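You operate a simulated robot arm through the tools that you are given. There is no shell and no other tool. Be economical: measure what you need, move in short steps, check, and stop when the job is done.

You are at the controls of a simulated robot arm. One attempt, no reset.

JOB
Put one of the bread rolls from the middle of the worktop on the worktop beside the hob.

Only the result counts: the job must be done as asked and must still hold three seconds after the hand-in. Knocking over, shifting, dropping, spilling or breaking anything else fails it.

ROBOT AND FRAMES
A 7-joint arm with a two-finger parallel gripper, fixed in place. Base frame: the origin is at the foot of the arm, x ahead of it, y to its left, z up; the work surface is at about z = 920. Units: mm, rad, N and s.
Its first joint turns from -2.897 to 2.897 rad. Payload 4.4 kg.
The TCP is the grasp point between the finger pads, 23 mm short of the fingertips. In the tool frame z runs along the fingers and y along their closing line. The gripper opens to 94 mm. The fingers are 38 mm wide and 10 mm thick; the gripper's body (54 by 96 mm) begins 39 mm behind the TCP.
Orientation is told as [roll, pitch, yaw] about the base's x, y, z axes, in that order, counted from this pose: with the fingers straight down and closing along the base's y, the tool's x points along the base's -x, its y along +y and its z along -z.

CONTROLS
- The arm moves only by the tool apply_moves. Its argument "targets" is a list of rows, each a list of 5 numbers: the opening in per cent of the stroke, from 0 (shut) to 100 (fully open), then the shift along the tool's x, y, z in mm, then the turn about the tool's z in rad. In form: [[grip, x, y, z, yaw], ...]. A call has 1 to 10 rows; each row is the pose to reach, as a shift and turn from the pose commanded when the call began, along the tool's axes at that moment. Each row takes 0.2 s and may step no farther than 50 mm and 0.15 rad from the row before; otherwise, or with a gripper value out of range, the whole call is refused. A pose out of reach is approached as far as the arm can. The call stops where the force on the tool passes 40 N (or 10 N more than at its start, if that is more) or the arm is blocked; 0.2 s more then pass. Each finger travels about 72 mm/s and halts on what it meets, pressing with about 29 N; the grip force reading is that of the motor and also rises with nothing between the fingers. The clock runs only during rows and for 0.2 s after the last one: add rows that repeat a pose to give the fingers time. The reply holds the time, the measured pose of the TCP, the force on the tool along the base axes, the opening and the grip force, in the units named above and with some noise, and new pictures: "views" is both (left out), scene, wrist or none.
- Cameras (640 x 400 px; columns grow to the right, rows downward): "scene" is fixed at [221.1, 651.2, 1666.2]; the picture's right is [-0.86, -0.52, 0.00], its down [-0.36, 0.59, -0.72] and it looks along [0.37, -0.62, -0.69] (base axes); focal length 328 px, centre (320, 200). "wrist" rides on the gripper at [86, 16, -75] in the tool frame; the picture's right is [-0.18, 0.98, 0.00], its down [-0.58, -0.11, -0.81] and it looks along [-0.79, -0.15, 0.59] (tool axes); focal length 243 px, centre (320, 200). There is no depth. A picture from a camera that has moved, and an enlarged one, comes with that camera's place and axes in the base frame and with its lens.
- close_up(camera, box): a new picture of the part [left, top, right, bottom] of that camera's present view, enlarged. It takes no simulated time.
- sign_off(): hands the job in; it is judged then, once.

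Work in short steps. Places have to be worked out from the pictures, the camera data and where the tool is seen: move nearer, look again, correct. Check each grasp and each placing, and mend what went wrong. You have 90 turns and 170 pictures in all, those below and enlarged ones among them. Open the gripper and draw the arm clear of the work before you hand the job in, unless the task says otherwise; then end with one line.

The tools are called after "Request:" as a command line: name --pt "numbers of a row" for each row, then --argument value for the rest, lists and objects as JSON in quotes. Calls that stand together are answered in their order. apply_moves: Moves the arm, as the interface text tells. Its arguments: {"type":"object","properties":{"targets":{"type":"array","items":{"type":"array","items":{"type":"number"}}},"views":{"type":"string","enum":["both","scene","wrist","none"]}},"required":["targets"]} The other tools are called the same way: close_up (camera, box) takes an enlarged picture of a part of a camera's view; sign_off () hands the job in.

At the start:

```text
clock: 0.0
tool_pos: [482.7, 226.1, 1212.4]
tcp_rot: [0.0, -0.002, 0.0]
force: [0.8, -0.7, -0.5]
finger_gap: 94.0
gripper_force: 0.0
```

scene: 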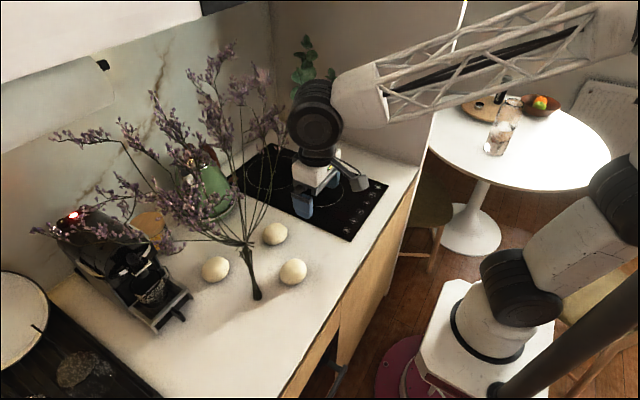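
wrist: 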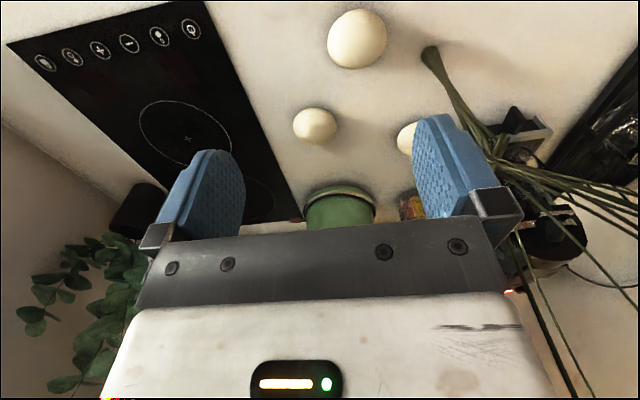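

I work out the rolls at roughly (652,184), (712,366) and (533,269), and the hob spanning about y -207 to 82 starting at x of about 454. I'll enlarge both the rolls and hob before moving.

Request:
close_up --camera "scene" --box '[180, 130, 420, 320]'

Request:
close_up --camera "wrist" --box '[0, 0, 640, 250]'

```text
2.11 times, centred on (300, 225) of scene
camera zoom: at [221.1, 651.2, 1666.2], right [-0.86, -0.52, 0.0], down [-0.36, 0.59, -0.72], along [0.37, -0.62, -0.69], focal length 690 px, centre (362, 147)
```

zoom: 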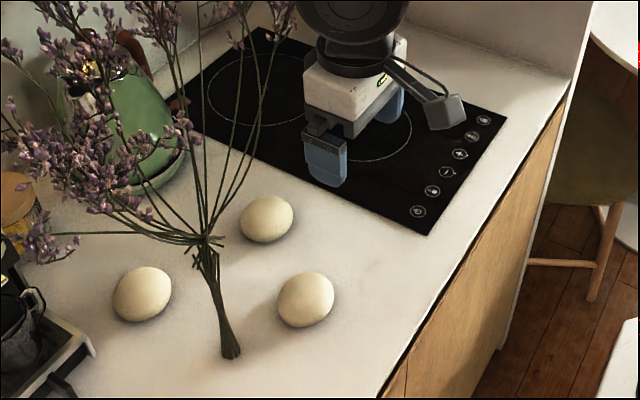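

```text
1.00 times, centred on (320, 125) of wrist
camera zoom: at [393.9, 242.7, 1285.9], right [0.18, 0.98, 0.0], down [0.58, -0.11, 0.81], along [0.79, -0.15, -0.59], focal length 243 px, centre (320, 275)
```

zoom: 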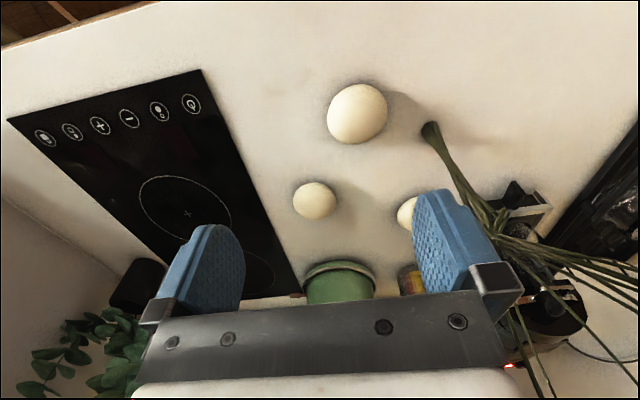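

Roll A (652,184) is well away from the flower stems, which stand near (574,365). The strip beyond the hob, between the hob and the wall, is free at about y -200 to -360. I'll move above roll A and check.

Request:
apply_moves --pt "100 -20 -35 0 0" --pt "100 -60 -42 10 0" --pt "100 -100 -42 25 0" --pt "100 -130 -42 50 0" --pt "100 -150 -42 80 0" --pt "100 -150 -42 110 0" --pt "100 -150 -42 110 0"

```text
clock: 1.6
tool_pos: [631.4, 184.1, 1101.3]
tcp_rot: [0.001, -0.002, -0.001]
force: [0.2, 0.2, -0.4]
finger_gap: 94.2
gripper_force: 0.0
camera wrist: at [543.7, 200.1, 1176.3], right [0.18, 0.98, 0.0], down [0.58, -0.11, 0.81], along [0.79, -0.15, -0.59], focal length 243 px, centre (320, 200)
```

scene: 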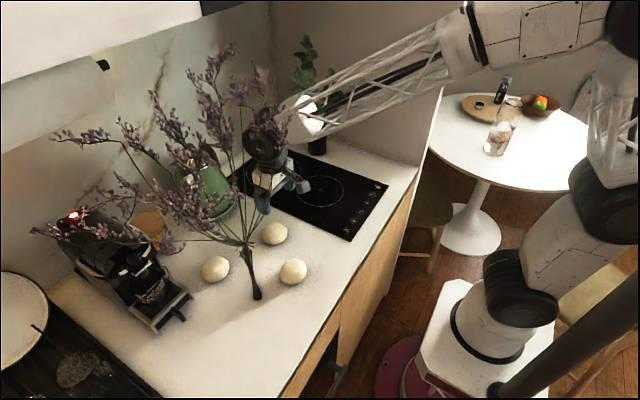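
wrist: 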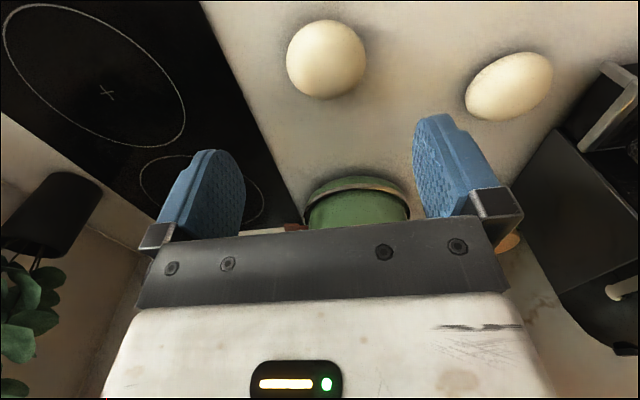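

The wrist view puts roll A at about (645,187), about 70 mm wide. I'll centre over it, go down to just above it, and look again.

Request:
apply_moves --pt "100 -13 3 30 0" --pt "100 -13 3 60 0" --pt "100 -13 3 85 0" --pt "100 -13 3 85 0"

Request:
close_up --camera "scene" --box '[200, 130, 360, 290]'

```text
clock: 2.6
tool_pos: [644.8, 187.0, 1015.7]
tcp_rot: [-0.001, -0.001, 0.0]
force: [-0.3, 0.1, 0.6]
finger_gap: 93.9
gripper_force: 0.1
camera wrist: at [557.2, 203.7, 1091.0], right [0.18, 0.98, 0.0], down [0.58, -0.11, 0.81], along [0.79, -0.15, -0.59], focal length 243 px, centre (320, 200)
```

scene: 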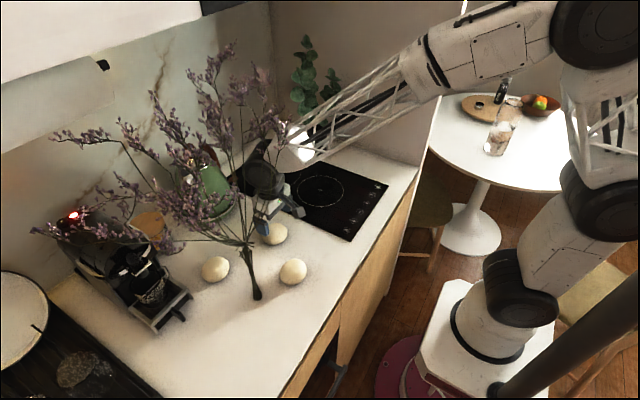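
wrist: 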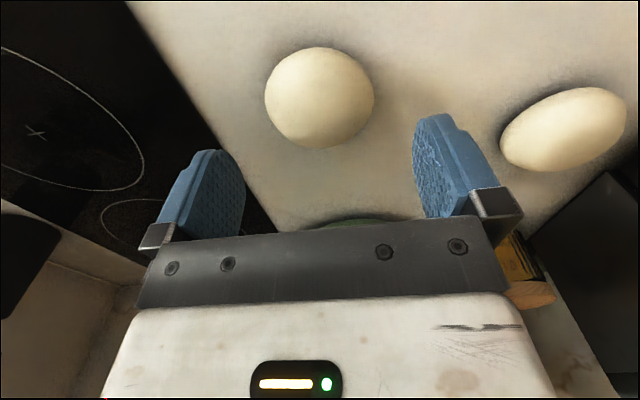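

```text
2.50 times, centred on (280, 210) of scene
camera zoom: at [221.1, 651.2, 1666.2], right [-0.86, -0.52, 0.0], down [-0.36, 0.59, -0.72], along [0.37, -0.62, -0.69], focal length 819 px, centre (420, 175)
```

zoom: 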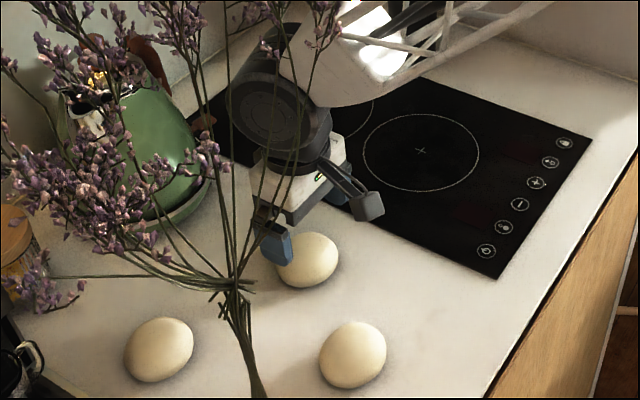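

The roll is centred at (643,187), about 71 mm wide, so there are about 11 mm to spare on each side. I'll go down to z ≈ 950 and then close.

Request:
apply_moves --pt "100 1 0 25 0" --pt "100 1 0 50 0" --pt "100 1 0 66 0" --pt "100 1 0 66 0"

```text
clock: 3.6
tool_pos: [645.1, 187.0, 950.6]
tcp_rot: [0.001, -0.002, -0.001]
force: [-0.7, -0.2, 0.1]
finger_gap: 94.0
gripper_force: 0.0
camera wrist: at [556.4, 203.9, 1025.4], right [0.18, 0.98, 0.0], down [0.58, -0.11, 0.81], along [0.79, -0.15, -0.59], focal length 243 px, centre (320, 200)
```

scene: 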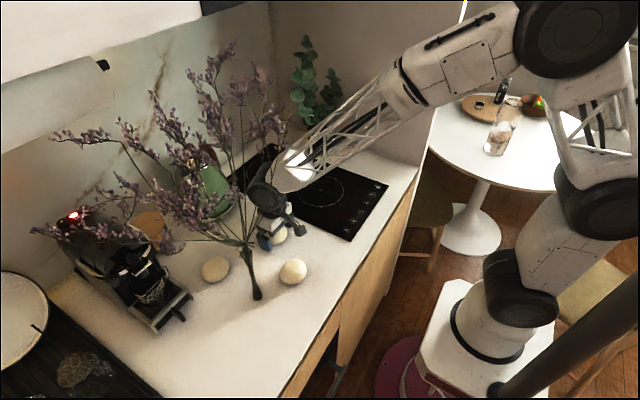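
wrist: 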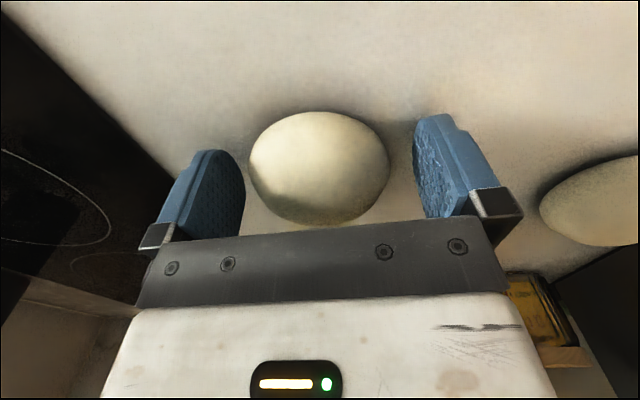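

The roll sits between the fingers, centred within a few mm. I'll close on it.

Request:
apply_moves --pt "60 2 0 0 0" --pt "50 2 0 0 0" --pt "50 2 0 0 0" --pt "50 2 0 0 0" --pt "50 2 0 0 0" --views "wrist"

```text
clock: 4.8
tool_pos: [642.0, 187.5, 950.8]
tcp_rot: [-0.002, -0.003, 0.0]
force: [-0.5, 0.0, 1.7]
finger_gap: 64.2
gripper_force: 28.9
camera wrist: at [554.3, 203.8, 1025.2], right [0.18, 0.98, 0.0], down [0.58, -0.11, 0.81], along [0.79, -0.15, -0.59], focal length 243 px, centre (320, 200)
```

wrist: 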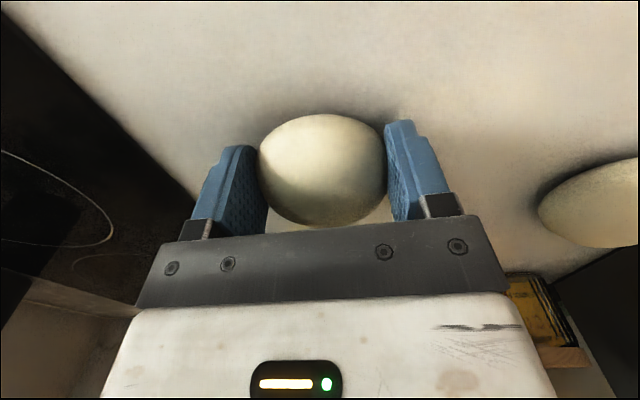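

The fingers stopped at 64 mm with 29 N of grip force, so the roll is held. I'll lift it slowly and check.

Request:
apply_moves --pt "45 0 0 -10 0" --pt "45 0 0 -25 0" --pt "45 0 0 -50 0" --pt "45 0 0 -75 0" --pt "45 0 0 -100 0" --pt "45 0 0 -120 0"

```text
clock: 6.2
tool_pos: [642.4, 187.0, 1070.2]
tcp_rot: [0.0, -0.002, 0.0]
force: [-0.3, 0.0, -0.3]
finger_gap: 64.1
gripper_force: 28.9
camera wrist: at [554.3, 203.6, 1145.4], right [0.18, 0.98, 0.0], down [0.58, -0.11, 0.81], along [0.79, -0.15, -0.59], focal length 243 px, centre (320, 200)
```

scene: 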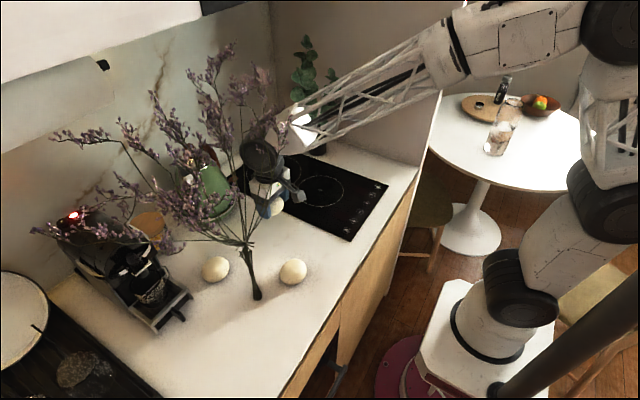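
wrist: 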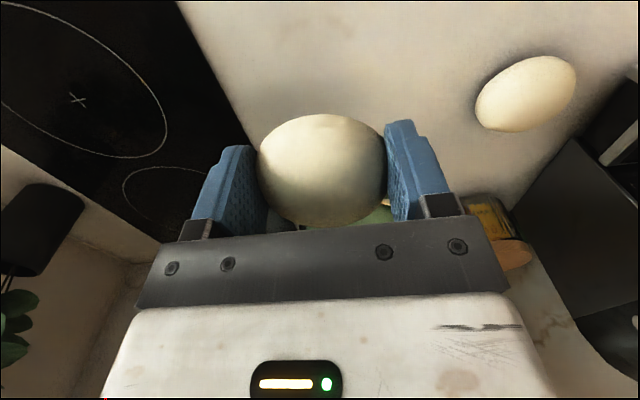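

The roll is firmly held and nothing else moved. I'll carry it over the hob in stages towards the free strip on the far side, watching the clearance to the wall.

Request:
apply_moves --pt "45 20 -15 -5 0" --pt "45 45 -45 -10 0" --pt "45 70 -80 -10 0" --pt "45 90 -115 -10 0" --pt "45 100 -150 -10 0" --pt "45 100 -185 -10 0" --pt "45 100 -220 -10 0" --pt "45 100 -255 -10 0" --pt "45 100 -280 -10 0" --pt "45 100 -300 -10 0"

```text
clock: 8.4
tool_pos: [542.8, -111.2, 1079.3]
tcp_rot: [0.0, -0.003, 0.001]
force: [-0.7, 0.1, -0.6]
finger_gap: 64.2
gripper_force: 29.0
camera wrist: at [454.2, -95.5, 1154.8], right [0.18, 0.98, 0.0], down [0.58, -0.11, 0.81], along [0.79, -0.15, -0.59], focal length 243 px, centre (320, 200)
```

scene: 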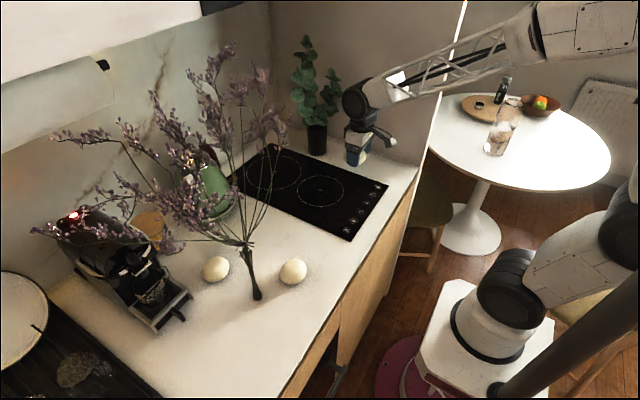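
wrist: 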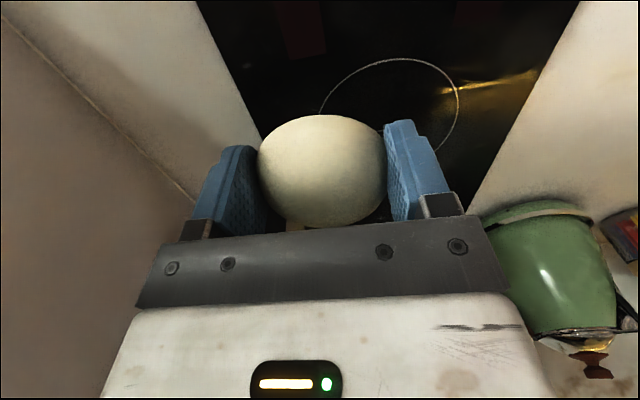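

The strip measures about y -200 to -358 at x ≈ 540. I'll move to y ≈ -270, which keeps about 35 mm between roll and hob and leaves room to the wall, then look.

Request:
apply_moves --pt "45 0 -30 0 0" --pt "45 0 -60 0 0" --pt "45 0 -90 0 0" --pt "45 0 -115 0 0" --pt "45 0 -140 0 0" --pt "45 0 -157 0 0" --pt "45 0 -157 20 0" --pt "45 0 -157 40 0" --pt "45 0 -157 40 0"

```text
clock: 10.4
tool_pos: [541.3, -270.4, 1040.3]
tcp_rot: [0.002, -0.003, 0.0]
force: [-0.1, 0.6, -1.2]
finger_gap: 64.1
gripper_force: 29.0
camera wrist: at [453.5, -253.1, 1114.8], right [0.18, 0.98, 0.0], down [0.58, -0.11, 0.81], along [0.79, -0.15, -0.59], focal length 243 px, centre (320, 200)
```

scene: 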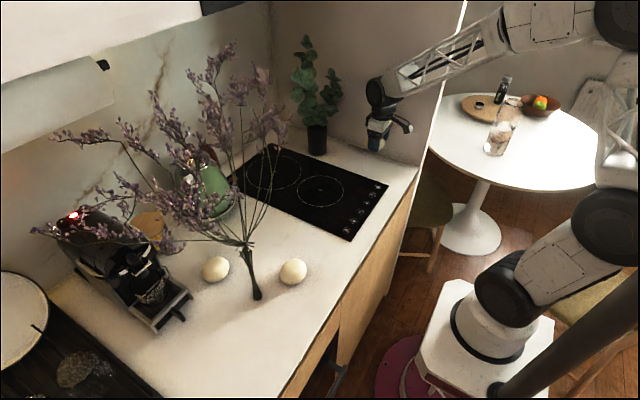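
wrist: 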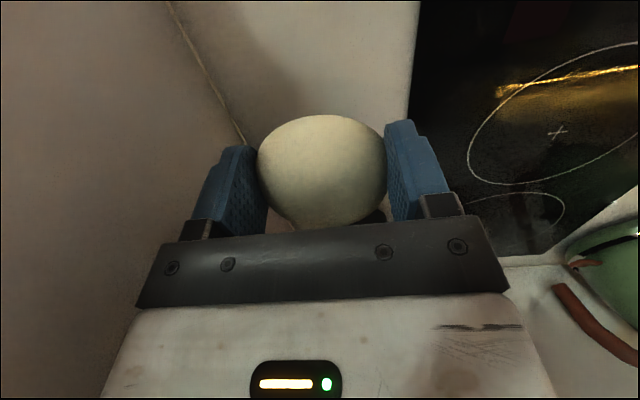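

The roll is over the strip and clear of both the hob and the wall. I'll lower it to the grasp height of about 951.

Request:
apply_moves --pt "45 0 0 25 0" --pt "45 0 0 50 0" --pt "45 0 0 70 0" --pt "45 0 0 80 0" --pt "45 0 0 85 0" --pt "45 0 0 88 0" --pt "45 0 0 88 0"

```text
clock: 12.0
tool_pos: [541.5, -269.8, 950.4]
tcp_rot: [0.0, -0.003, -0.001]
force: [0.3, 0.1, -0.4]
finger_gap: 64.3
gripper_force: 29.4
camera wrist: at [454.1, -253.1, 1026.4], right [0.18, 0.98, 0.0], down [0.58, -0.11, 0.81], along [0.79, -0.15, -0.59], focal length 243 px, centre (320, 200)
```

scene: 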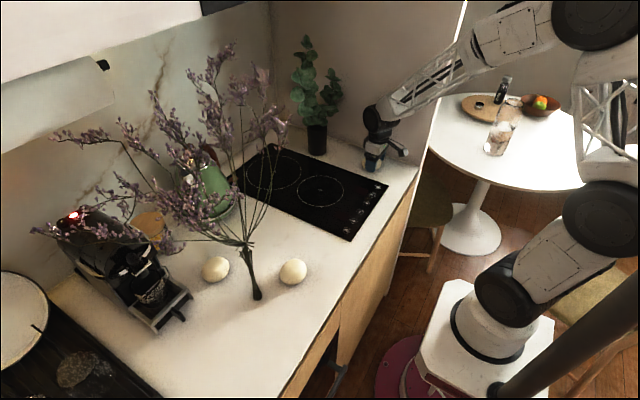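
wrist: 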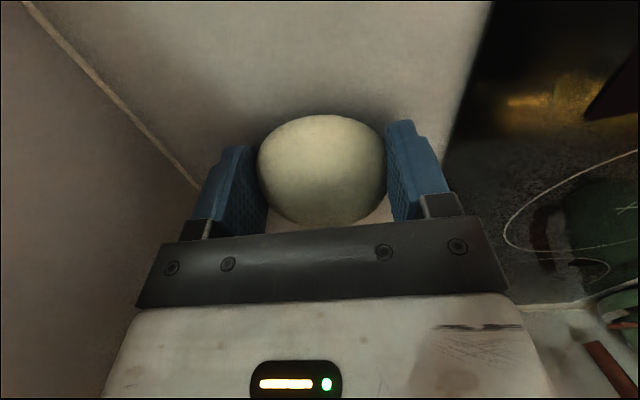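

The roll is at its original grasp height with no contact load showing. I'll nudge down 1 mm and open gently.

Request:
apply_moves --pt "45 0 0 1 0" --pt "72 0 0 1 0" --pt "80 0 0 1 0" --pt "95 0 0 1 0" --pt "95 0 0 1 0" --views "wrist"

```text
clock: 13.2
tool_pos: [543.8, -270.7, 950.7]
tcp_rot: [0.0, -0.003, 0.0]
force: [-0.1, 0.0, -0.1]
finger_gap: 89.3
gripper_force: 0.1
camera wrist: at [454.3, -253.3, 1025.6], right [0.18, 0.98, 0.0], down [0.58, -0.11, 0.81], along [0.79, -0.15, -0.59], focal length 243 px, centre (320, 200)
```

wrist: 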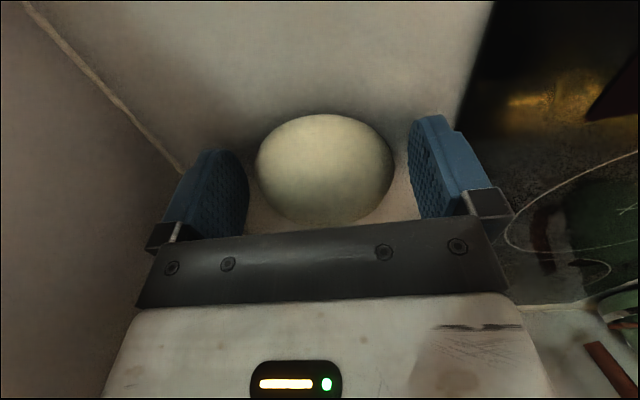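

The roll is resting freely between the open fingers. I'll withdraw straight up, then back away towards the hob.

Request:
apply_moves --pt "95 0 0 -20 0" --pt "95 0 0 -50 0" --pt "95 0 0 -90 0" --pt "95 0 0 -130 0" --pt "95 0 0 -170 0" --pt "95 10 35 -190 0" --pt "95 20 75 -200 0" --pt "95 30 120 -200 0" --pt "95 30 160 -200 0" --pt "95 30 180 -200 0"

Request:
close_up --camera "scene" --box '[260, 110, 440, 260]'

```text
clock: 15.4
tool_pos: [510.4, -90.2, 1150.7]
tcp_rot: [0.0, -0.002, 0.0]
force: [-0.1, -0.2, 0.4]
finger_gap: 89.3
gripper_force: 0.1
camera wrist: at [423.4, -73.3, 1225.8], right [0.18, 0.98, 0.0], down [0.58, -0.11, 0.81], along [0.79, -0.15, -0.59], focal length 243 px, centre (320, 200)
```

scene: 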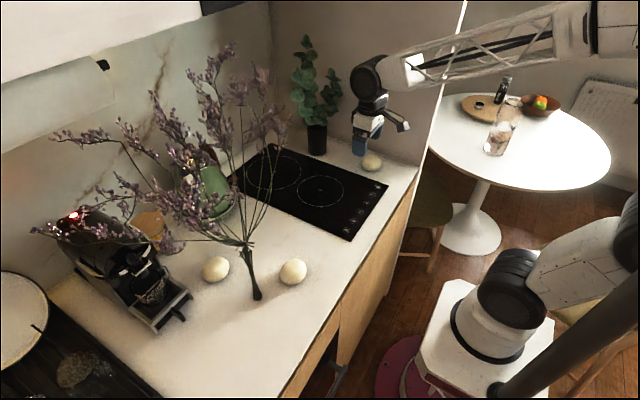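
wrist: 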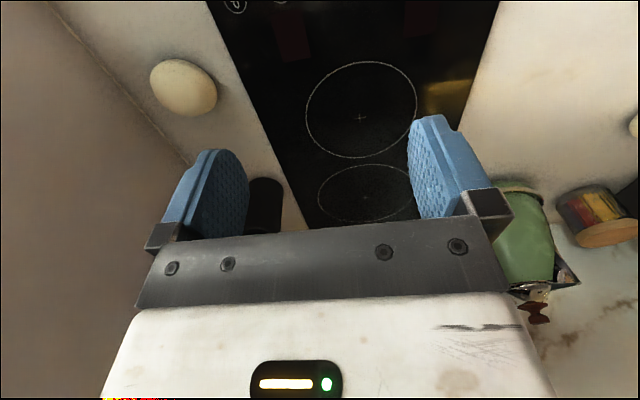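

```text
2.67 times, centred on (350, 185) of scene
camera zoom: at [221.1, 651.2, 1666.2], right [-0.86, -0.52, 0.0], down [-0.36, 0.59, -0.72], along [0.37, -0.62, -0.69], focal length 873 px, centre (240, 240)
```

zoom: 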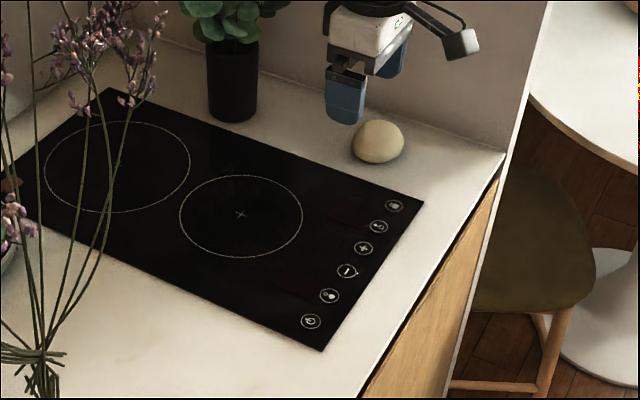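

The roll rests on the worktop next to the hob, clear of it and of the wall. The arm is away, the gripper is open and everything else is where it was, so I'll hand it in.

Request:
sign_off

```text
The job is handed in.
```

One bread roll from the middle of the worktop now rests on the worktop beside the hob, in the strip between the hob and the wall; nothing else was moved.
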